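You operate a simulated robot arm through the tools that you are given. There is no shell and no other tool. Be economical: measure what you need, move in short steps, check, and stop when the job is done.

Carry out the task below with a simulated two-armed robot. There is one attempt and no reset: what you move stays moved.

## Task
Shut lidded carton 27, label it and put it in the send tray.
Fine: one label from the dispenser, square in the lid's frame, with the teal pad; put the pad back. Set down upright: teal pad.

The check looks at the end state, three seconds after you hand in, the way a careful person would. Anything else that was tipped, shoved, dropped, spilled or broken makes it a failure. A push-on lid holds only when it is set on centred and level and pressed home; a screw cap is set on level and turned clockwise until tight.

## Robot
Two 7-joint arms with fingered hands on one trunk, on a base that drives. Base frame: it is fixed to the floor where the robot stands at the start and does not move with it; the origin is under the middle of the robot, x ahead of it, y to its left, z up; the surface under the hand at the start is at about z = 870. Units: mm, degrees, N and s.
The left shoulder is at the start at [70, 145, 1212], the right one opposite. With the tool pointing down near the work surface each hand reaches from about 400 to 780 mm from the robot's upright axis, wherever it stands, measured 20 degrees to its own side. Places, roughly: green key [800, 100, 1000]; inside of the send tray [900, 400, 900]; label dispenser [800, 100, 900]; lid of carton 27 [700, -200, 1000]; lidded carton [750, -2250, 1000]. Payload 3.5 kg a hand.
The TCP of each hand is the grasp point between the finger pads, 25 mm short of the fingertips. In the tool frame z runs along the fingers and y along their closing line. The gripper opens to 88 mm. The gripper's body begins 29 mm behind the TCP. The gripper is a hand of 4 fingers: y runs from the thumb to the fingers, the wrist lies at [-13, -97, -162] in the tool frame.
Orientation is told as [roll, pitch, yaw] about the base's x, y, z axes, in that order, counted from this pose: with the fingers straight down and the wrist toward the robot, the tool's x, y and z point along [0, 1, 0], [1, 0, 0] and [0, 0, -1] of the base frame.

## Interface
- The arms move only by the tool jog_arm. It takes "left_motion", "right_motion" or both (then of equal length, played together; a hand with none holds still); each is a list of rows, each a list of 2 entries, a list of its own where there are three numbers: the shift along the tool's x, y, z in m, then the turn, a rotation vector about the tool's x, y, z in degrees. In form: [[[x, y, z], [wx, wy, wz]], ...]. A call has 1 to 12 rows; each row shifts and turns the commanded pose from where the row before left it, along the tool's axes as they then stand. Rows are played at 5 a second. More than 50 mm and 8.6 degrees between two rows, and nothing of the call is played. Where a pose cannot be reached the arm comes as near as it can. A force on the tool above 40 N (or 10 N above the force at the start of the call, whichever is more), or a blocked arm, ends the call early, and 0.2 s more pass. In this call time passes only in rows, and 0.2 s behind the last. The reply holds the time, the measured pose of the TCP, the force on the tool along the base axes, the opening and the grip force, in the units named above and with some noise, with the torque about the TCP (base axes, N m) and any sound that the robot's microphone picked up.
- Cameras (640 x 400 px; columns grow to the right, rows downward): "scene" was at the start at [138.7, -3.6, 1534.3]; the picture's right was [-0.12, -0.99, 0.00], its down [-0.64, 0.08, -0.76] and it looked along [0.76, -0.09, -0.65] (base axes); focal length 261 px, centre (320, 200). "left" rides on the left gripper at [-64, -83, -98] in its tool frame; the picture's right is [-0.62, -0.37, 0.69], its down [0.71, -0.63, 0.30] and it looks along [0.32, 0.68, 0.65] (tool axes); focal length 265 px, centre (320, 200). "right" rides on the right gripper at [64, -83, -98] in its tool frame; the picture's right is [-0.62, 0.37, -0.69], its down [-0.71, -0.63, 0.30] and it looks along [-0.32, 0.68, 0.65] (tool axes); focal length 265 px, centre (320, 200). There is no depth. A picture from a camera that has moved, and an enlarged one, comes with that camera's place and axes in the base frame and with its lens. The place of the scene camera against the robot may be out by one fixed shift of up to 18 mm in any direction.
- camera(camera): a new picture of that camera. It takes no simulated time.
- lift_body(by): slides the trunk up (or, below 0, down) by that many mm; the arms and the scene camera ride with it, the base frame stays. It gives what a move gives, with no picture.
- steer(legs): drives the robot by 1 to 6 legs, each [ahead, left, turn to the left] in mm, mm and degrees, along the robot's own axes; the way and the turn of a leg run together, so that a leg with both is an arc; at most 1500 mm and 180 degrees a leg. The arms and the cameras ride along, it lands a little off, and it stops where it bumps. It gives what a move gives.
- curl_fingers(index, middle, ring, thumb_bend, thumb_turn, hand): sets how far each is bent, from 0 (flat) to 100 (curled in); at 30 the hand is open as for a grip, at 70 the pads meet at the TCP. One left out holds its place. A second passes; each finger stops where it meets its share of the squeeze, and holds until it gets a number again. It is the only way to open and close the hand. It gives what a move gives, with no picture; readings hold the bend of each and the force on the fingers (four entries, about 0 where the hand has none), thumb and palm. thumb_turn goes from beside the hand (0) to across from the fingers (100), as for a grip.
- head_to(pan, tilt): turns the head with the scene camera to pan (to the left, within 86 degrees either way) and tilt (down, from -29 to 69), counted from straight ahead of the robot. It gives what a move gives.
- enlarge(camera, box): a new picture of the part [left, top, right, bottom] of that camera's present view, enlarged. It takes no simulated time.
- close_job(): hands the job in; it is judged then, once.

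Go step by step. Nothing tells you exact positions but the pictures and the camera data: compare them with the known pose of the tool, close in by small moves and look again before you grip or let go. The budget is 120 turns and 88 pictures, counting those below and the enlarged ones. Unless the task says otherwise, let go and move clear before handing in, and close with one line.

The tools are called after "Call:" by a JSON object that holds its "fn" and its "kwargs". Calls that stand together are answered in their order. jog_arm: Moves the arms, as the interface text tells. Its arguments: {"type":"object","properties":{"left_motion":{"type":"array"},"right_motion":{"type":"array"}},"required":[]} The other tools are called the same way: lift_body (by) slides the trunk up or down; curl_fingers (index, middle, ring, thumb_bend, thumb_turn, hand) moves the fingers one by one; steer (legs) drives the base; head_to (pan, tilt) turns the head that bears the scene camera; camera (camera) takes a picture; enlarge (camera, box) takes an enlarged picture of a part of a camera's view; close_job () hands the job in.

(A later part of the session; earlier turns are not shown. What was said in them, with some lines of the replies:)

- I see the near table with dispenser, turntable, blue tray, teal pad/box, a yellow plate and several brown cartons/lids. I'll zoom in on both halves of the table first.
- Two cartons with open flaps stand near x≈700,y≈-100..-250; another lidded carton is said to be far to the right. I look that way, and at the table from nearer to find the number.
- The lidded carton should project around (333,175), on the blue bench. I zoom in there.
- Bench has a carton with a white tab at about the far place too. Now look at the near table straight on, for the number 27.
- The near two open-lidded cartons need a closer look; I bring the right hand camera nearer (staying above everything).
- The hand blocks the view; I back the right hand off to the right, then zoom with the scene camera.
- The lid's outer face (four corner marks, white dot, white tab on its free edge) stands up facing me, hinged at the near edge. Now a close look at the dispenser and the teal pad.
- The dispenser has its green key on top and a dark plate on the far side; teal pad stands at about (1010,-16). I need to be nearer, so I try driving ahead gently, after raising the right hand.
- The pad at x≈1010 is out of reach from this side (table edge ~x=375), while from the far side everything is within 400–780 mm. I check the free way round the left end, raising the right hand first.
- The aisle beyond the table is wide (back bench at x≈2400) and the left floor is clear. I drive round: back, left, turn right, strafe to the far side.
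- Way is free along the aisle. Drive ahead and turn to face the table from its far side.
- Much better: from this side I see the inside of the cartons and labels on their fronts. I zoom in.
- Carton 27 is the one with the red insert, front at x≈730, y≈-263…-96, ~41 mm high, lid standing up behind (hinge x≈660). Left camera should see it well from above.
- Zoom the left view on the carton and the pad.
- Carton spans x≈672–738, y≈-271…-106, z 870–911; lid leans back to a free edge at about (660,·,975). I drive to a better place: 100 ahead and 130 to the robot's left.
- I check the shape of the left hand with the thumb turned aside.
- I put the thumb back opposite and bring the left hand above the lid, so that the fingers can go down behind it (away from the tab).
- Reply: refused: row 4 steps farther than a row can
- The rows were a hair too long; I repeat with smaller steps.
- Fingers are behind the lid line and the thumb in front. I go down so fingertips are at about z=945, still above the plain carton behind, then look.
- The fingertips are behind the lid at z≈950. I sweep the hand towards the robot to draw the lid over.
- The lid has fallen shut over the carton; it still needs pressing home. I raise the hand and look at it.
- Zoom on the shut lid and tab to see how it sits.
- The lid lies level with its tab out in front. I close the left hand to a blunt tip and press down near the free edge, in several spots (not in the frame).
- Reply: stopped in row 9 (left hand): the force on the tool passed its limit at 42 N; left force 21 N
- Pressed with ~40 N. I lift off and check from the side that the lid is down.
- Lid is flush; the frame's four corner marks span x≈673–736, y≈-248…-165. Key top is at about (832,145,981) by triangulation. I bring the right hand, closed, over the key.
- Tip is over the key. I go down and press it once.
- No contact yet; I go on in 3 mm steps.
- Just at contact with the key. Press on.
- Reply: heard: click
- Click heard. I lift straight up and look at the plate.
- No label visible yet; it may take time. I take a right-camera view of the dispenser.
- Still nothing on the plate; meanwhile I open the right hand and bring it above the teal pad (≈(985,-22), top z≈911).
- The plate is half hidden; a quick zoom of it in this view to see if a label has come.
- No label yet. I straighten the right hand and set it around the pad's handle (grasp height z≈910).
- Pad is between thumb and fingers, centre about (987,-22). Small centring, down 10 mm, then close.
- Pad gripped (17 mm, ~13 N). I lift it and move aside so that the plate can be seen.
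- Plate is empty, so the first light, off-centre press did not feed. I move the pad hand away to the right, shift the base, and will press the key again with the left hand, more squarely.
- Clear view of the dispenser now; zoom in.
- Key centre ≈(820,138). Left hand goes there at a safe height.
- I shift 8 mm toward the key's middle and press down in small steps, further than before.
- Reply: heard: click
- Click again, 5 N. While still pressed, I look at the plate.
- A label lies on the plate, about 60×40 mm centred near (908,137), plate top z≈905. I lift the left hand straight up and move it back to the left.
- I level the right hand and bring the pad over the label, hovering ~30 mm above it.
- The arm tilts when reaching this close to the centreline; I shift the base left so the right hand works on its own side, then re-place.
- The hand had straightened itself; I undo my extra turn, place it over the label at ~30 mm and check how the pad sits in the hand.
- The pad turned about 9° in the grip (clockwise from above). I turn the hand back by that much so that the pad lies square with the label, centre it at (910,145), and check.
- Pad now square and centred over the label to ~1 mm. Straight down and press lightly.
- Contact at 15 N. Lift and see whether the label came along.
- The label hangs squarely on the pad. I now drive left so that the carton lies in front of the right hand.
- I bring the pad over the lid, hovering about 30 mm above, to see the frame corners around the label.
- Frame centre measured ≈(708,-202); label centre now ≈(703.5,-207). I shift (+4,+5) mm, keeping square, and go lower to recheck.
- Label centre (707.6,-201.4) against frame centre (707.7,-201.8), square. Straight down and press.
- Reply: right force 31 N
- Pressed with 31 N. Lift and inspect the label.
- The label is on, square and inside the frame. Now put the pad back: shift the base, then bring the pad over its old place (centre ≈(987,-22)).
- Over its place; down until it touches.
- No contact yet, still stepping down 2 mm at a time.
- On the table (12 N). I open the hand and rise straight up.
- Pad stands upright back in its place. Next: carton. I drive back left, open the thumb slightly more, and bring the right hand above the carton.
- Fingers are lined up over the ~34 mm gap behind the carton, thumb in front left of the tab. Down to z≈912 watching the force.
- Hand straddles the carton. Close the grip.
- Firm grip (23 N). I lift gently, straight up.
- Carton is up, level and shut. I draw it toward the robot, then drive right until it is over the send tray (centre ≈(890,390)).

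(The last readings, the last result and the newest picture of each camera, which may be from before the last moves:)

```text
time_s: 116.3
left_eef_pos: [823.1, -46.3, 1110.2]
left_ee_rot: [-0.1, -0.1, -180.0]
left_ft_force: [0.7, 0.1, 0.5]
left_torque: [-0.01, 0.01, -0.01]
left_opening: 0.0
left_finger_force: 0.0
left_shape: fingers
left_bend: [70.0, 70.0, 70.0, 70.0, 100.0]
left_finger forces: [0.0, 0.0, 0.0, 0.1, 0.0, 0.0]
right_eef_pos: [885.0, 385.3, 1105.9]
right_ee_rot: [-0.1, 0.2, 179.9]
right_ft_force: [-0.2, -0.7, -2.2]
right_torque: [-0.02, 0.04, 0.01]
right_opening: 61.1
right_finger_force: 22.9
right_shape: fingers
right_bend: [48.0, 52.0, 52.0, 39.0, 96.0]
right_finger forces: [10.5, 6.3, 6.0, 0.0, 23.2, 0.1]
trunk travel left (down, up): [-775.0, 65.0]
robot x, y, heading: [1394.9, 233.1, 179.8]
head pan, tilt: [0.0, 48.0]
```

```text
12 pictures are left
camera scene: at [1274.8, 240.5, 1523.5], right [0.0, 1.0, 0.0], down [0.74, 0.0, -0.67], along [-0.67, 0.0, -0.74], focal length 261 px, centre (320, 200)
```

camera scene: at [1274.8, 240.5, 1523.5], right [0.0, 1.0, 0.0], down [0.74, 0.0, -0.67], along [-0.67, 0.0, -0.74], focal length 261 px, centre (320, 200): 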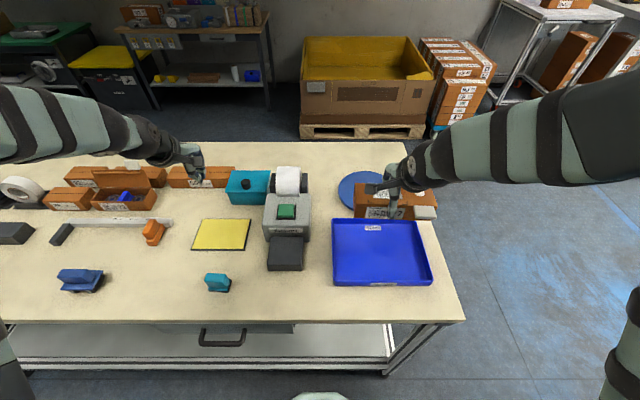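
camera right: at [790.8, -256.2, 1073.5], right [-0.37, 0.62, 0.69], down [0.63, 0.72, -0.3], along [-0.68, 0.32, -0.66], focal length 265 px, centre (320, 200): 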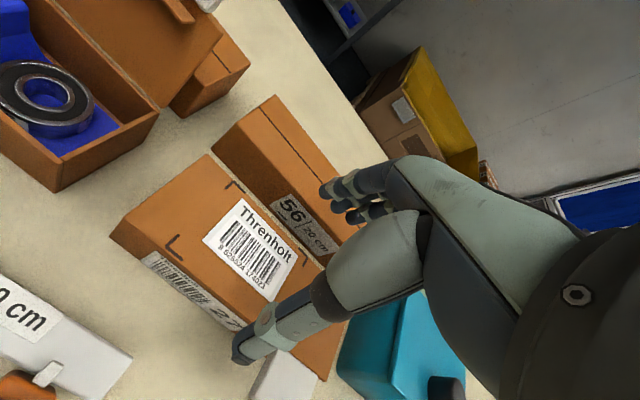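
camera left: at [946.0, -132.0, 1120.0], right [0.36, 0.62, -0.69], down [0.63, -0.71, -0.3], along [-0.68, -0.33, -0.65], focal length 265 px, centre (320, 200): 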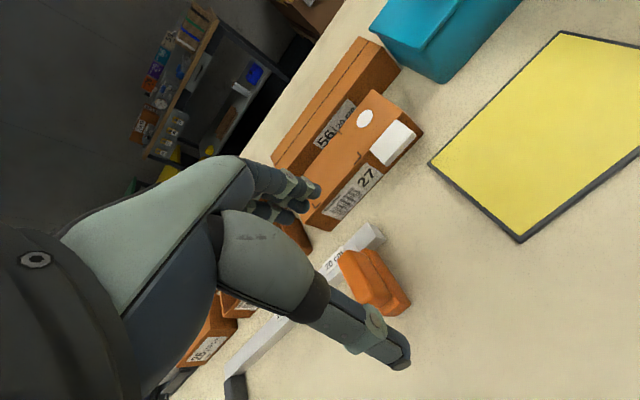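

Carton hangs over the middle of the tray. I lower it.

Call:
{"fn": "jog_arm", "kwargs": {"right_motion": [[[0, 0, 0.03], [0, 0, 0]], [[0, 0, 0.04], [0, 0, 0]], [[0, 0, 0.04], [0, 0, 0]], [[0, 0, 0.035], [0, 0, 0]], [[0, 0, 0.02], [0, 0, 0]], [[0, 0, 0.01], [0, 0, 0]], [[0, 0, 0], [0, 0, 0]]]}}

Call:
{"fn": "enlarge", "kwargs": {"camera": "scene", "box": [320, 180, 450, 300]}}

```text
time_s: 117.9
left_eef_pos: [821.5, -45.4, 1108.4]
left_ee_rot: [-0.2, -0.1, -179.9]
left_ft_force: [-0.3, -0.1, -0.1]
left_torque: [0.02, -0.01, 0.02]
left_opening: 0.0
left_finger_force: 0.1
left_shape: fingers
left_bend: [70.0, 70.0, 70.0, 70.0, 100.0]
left_finger forces: [0.0, 0.0, 0.1, 0.0, 0.1, 0.0]
right_eef_pos: [886.6, 386.6, 930.6]
right_ee_rot: [-0.1, 0.1, 180.0]
right_ft_force: [-1.2, -0.4, -2.8]
right_torque: [-0.04, 0.01, 0.0]
right_opening: 61.6
right_finger_force: 22.8
right_shape: fingers
right_bend: [48.0, 52.0, 52.0, 40.0, 96.0]
right_finger forces: [10.3, 6.1, 5.8, 0.0, 22.7, 0.0]
trunk travel left (down, up): [-775.0, 65.0]
robot x, y, heading: [1402.2, 235.2, 179.9]
head pan, tilt: [0.0, 48.0]
```

```text
3.33 times, centred on (385, 240) of scene
camera zoom: at [1274.8, 241.7, 1523.5], right [0.0, 1.0, 0.0], down [0.74, 0.0, -0.67], along [-0.67, 0.0, -0.74], focal length 871 px, centre (103, 67)
```

zoom: 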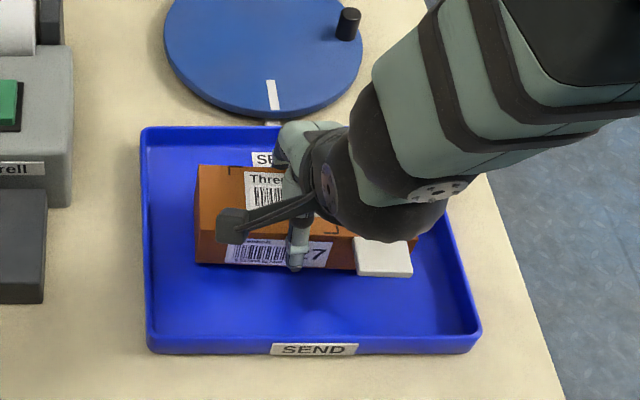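

Well inside the tray. Lower in small steps to contact.

Call:
{"fn": "jog_arm", "kwargs": {"right_motion": [[[0, 0, 0.004], [0, 0, 0]], [[0, 0, 0.003], [0, 0, 0]], [[0, 0, 0.002], [0, 0, 0]], [[0, 0, 0], [0, 0, 0]]]}}

```text
time_s: 118.9
left_eef_pos: [820.7, -45.0, 1108.0]
left_ee_rot: [-0.1, 0.0, -180.0]
left_ft_force: [1.0, -0.2, 0.2]
left_torque: [-0.02, -0.01, 0.03]
left_opening: 0.0
left_finger_force: 0.1
left_shape: fingers
left_bend: [70.0, 70.0, 70.0, 70.0, 100.0]
left_finger forces: [0.0, 0.1, 0.0, 0.0, 0.0, 0.1]
right_eef_pos: [886.7, 385.6, 923.1]
right_ee_rot: [-0.1, 0.1, 179.8]
right_ft_force: [-0.9, -0.5, -2.6]
right_torque: [-0.01, 0.04, 0.0]
right_opening: 61.5
right_finger_force: 22.6
right_shape: fingers
right_bend: [48.0, 52.0, 52.0, 40.0, 96.0]
right_finger forces: [10.4, 6.1, 5.8, 0.1, 22.7, 0.0]
trunk travel left (down, up): [-775.0, 65.0]
robot x, y, heading: [1401.7, 233.8, 180.2]
head pan, tilt: [0.0, 48.0]
```

Call:
{"fn": "jog_arm", "kwargs": {"right_motion": [[[0, 0, 0.002], [0, 0, 0]], [[0, 0, 0.002], [0, 0, 0]], [[0, 0, 0], [0, 0, 0]]]}}

```text
time_s: 119.7
left_eef_pos: [824.6, -46.3, 1109.2]
left_ee_rot: [-0.1, -0.2, -180.1]
left_ft_force: [0.4, -0.5, 0.2]
left_torque: [0.02, -0.01, -0.01]
left_opening: 0.0
left_finger_force: 0.0
left_shape: fingers
left_bend: [70.0, 70.0, 70.0, 70.0, 100.0]
left_finger forces: [0.1, 0.1, 0.1, 0.1, 0.0, 0.1]
right_eef_pos: [887.6, 387.8, 920.5]
right_ee_rot: [-0.1, -0.1, 180.0]
right_ft_force: [1.3, -1.4, 8.4]
right_torque: [0.03, 0.21, -0.01]
right_opening: 61.5
right_finger_force: 22.9
right_shape: fingers
right_bend: [48.0, 52.0, 52.0, 40.0, 96.0]
right_finger forces: [9.6, 6.3, 5.9, 0.0, 24.2, 0.1]
trunk travel left (down, up): [-775.0, 65.0]
robot x, y, heading: [1403.8, 232.7, 179.8]
head pan, tilt: [0.0, 48.0]
```

It rests on the tray floor (8 N). I open the hand and rise clear.

Call:
{"fn": "curl_fingers", "kwargs": {"hand": "right", "index": 30, "middle": 30, "ring": 30, "thumb_bend": 22}}

Call:
{"fn": "jog_arm", "kwargs": {"right_motion": [[[0, 0, -0.015], [0, 0, 0]], [[0, 0, -0.03], [0, 0, 0]], [[0, 0, -0.045], [0, 0, 0]], [[0, 0, -0.045], [0, 0, 0]], [[0, -0.03, -0.03], [0, 0, 0]], [[-0.03, -0.03, 0], [0, 0, 0]], [[-0.045, 0, 0], [0, 0, 0]], [[-0.045, 0, 0], [0, 0, 0]], [[-0.045, 0, 0], [0, 0, 0]]]}}

Call:
{"fn": "enlarge", "kwargs": {"camera": "scene", "box": [320, 180, 450, 300]}}

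Call:
{"fn": "camera", "kwargs": {"camera": "scene"}}

```text
time_s: 120.7
left_eef_pos: [822.8, -45.7, 1107.9]
left_ee_rot: [-0.1, -0.2, -180.0]
left_ft_force: [0.7, 0.1, 1.1]
left_torque: [0.02, 0.01, 0.01]
left_opening: 0.1
left_finger_force: 0.1
left_shape: fingers
left_bend: [70.0, 70.0, 70.0, 70.0, 100.0]
left_finger forces: [0.0, 0.1, 0.0, 0.0, 0.1, 0.0]
right_eef_pos: [886.5, 388.2, 918.3]
right_ee_rot: [-0.1, 0.1, 179.9]
right_ft_force: [0.5, -0.6, -0.1]
right_torque: [-0.02, -0.01, 0.0]
right_opening: 90.3
right_finger_force: 0.0
right_shape: fingers
right_bend: [30.0, 30.0, 30.0, 22.0, 95.0]
right_finger forces: [0.0, 0.1, 0.1, 0.1, 0.1, 0.1]
trunk travel left (down, up): [-775.0, 65.0]
robot x, y, heading: [1393.9, 236.2, 179.9]
head pan, tilt: [0.0, 48.0]
```

```text
time_s: 122.7
left_eef_pos: [822.4, -43.6, 1109.9]
left_ee_rot: [0.0, -0.2, -180.1]
left_ft_force: [0.3, -1.1, 0.7]
left_torque: [-0.02, 0.01, -0.01]
left_opening: 0.1
left_finger_force: 0.1
left_shape: fingers
left_bend: [70.0, 70.0, 70.0, 70.0, 100.0]
left_finger forces: [0.0, 0.1, 0.1, 0.0, 0.1, 0.0]
right_eef_pos: [949.6, 551.5, 1082.1]
right_ee_rot: [0.1, 0.1, 179.9]
right_ft_force: [0.3, -0.4, 0.5]
right_torque: [0.0, -0.03, 0.0]
right_opening: 90.5
right_finger_force: 0.0
right_shape: fingers
right_bend: [30.0, 30.0, 30.0, 22.0, 95.0]
right_finger forces: [0.0, 0.0, 0.0, 0.0, 0.1, 0.0]
trunk travel left (down, up): [-775.0, 65.0]
robot x, y, heading: [1398.5, 236.0, 179.9]
head pan, tilt: [0.0, 48.0]
```

```text
3.33 times, centred on (385, 240) of scene
camera zoom: at [1276.1, 244.3, 1523.6], right [0.0, 1.0, 0.0], down [0.74, 0.0, -0.67], along [-0.67, 0.0, -0.74], focal length 871 px, centre (103, 67)
```

zoom: 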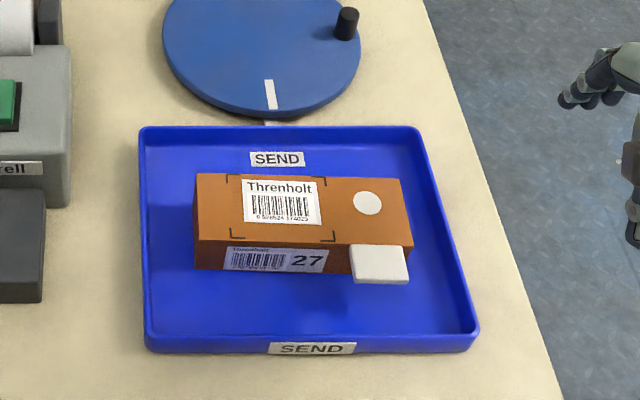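

```text
9 pictures are left
camera scene: at [1276.1, 244.3, 1523.6], right [0.0, 1.0, 0.0], down [0.74, 0.0, -0.67], along [-0.67, 0.0, -0.74], focal length 261 px, centre (320, 200)
```

scene: 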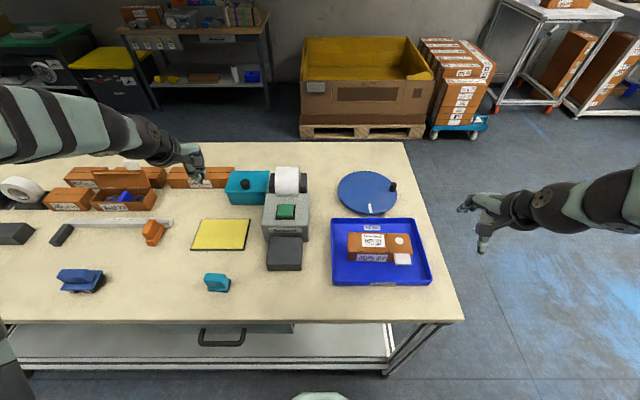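

The carton lies in the tray with its label on. One last close check that the lid is flush.

Call:
{"fn": "enlarge", "kwargs": {"camera": "scene", "box": [340, 225, 420, 275]}}

Call:
{"fn": "enlarge", "kwargs": {"camera": "scene", "box": [180, 210, 310, 300]}}

```text
8.00 times, centred on (380, 250) of scene
camera zoom: at [1276.1, 244.3, 1523.6], right [0.0, 1.0, 0.0], down [0.74, 0.0, -0.67], along [-0.67, 0.0, -0.74], focal length 2091 px, centre (-160, -200)
```

zoom: 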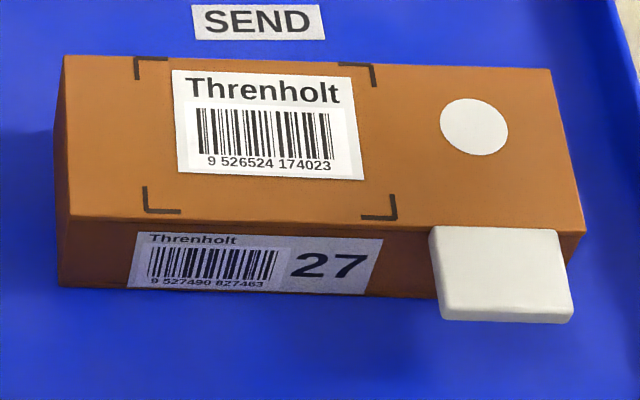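

```text
4.44 times, centred on (245, 255) of scene
camera zoom: at [1276.1, 244.3, 1523.6], right [0.0, 1.0, 0.0], down [0.74, 0.0, -0.67], along [-0.67, 0.0, -0.74], focal length 1162 px, centre (653, -44)
```

zoom: 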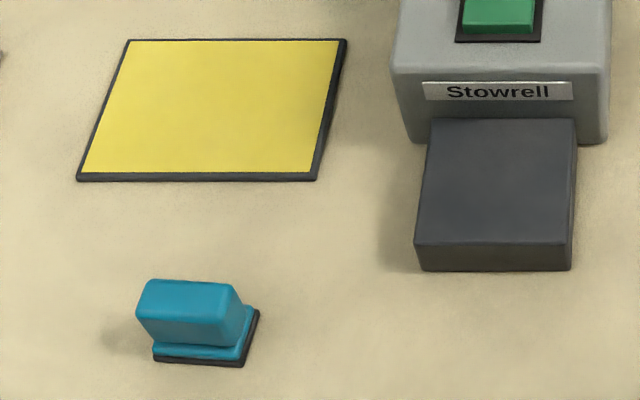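

The lid is flush, the label sits inside its frame, the pad stands upright in its place and the dispenser plate is empty. I hand in.

Call:
{"fn": "close_job", "kwargs": {}}

```text
The job is handed in.
```

Carton 27 is shut, has one label inside the lid's frame, and lies upright in the send tray; the teal pad stands upright where I found it. The label is square but about 4 mm off centre, towards the lid's hinge edge. The dispenser key took two presses: the first gave no label, and the second gave one.
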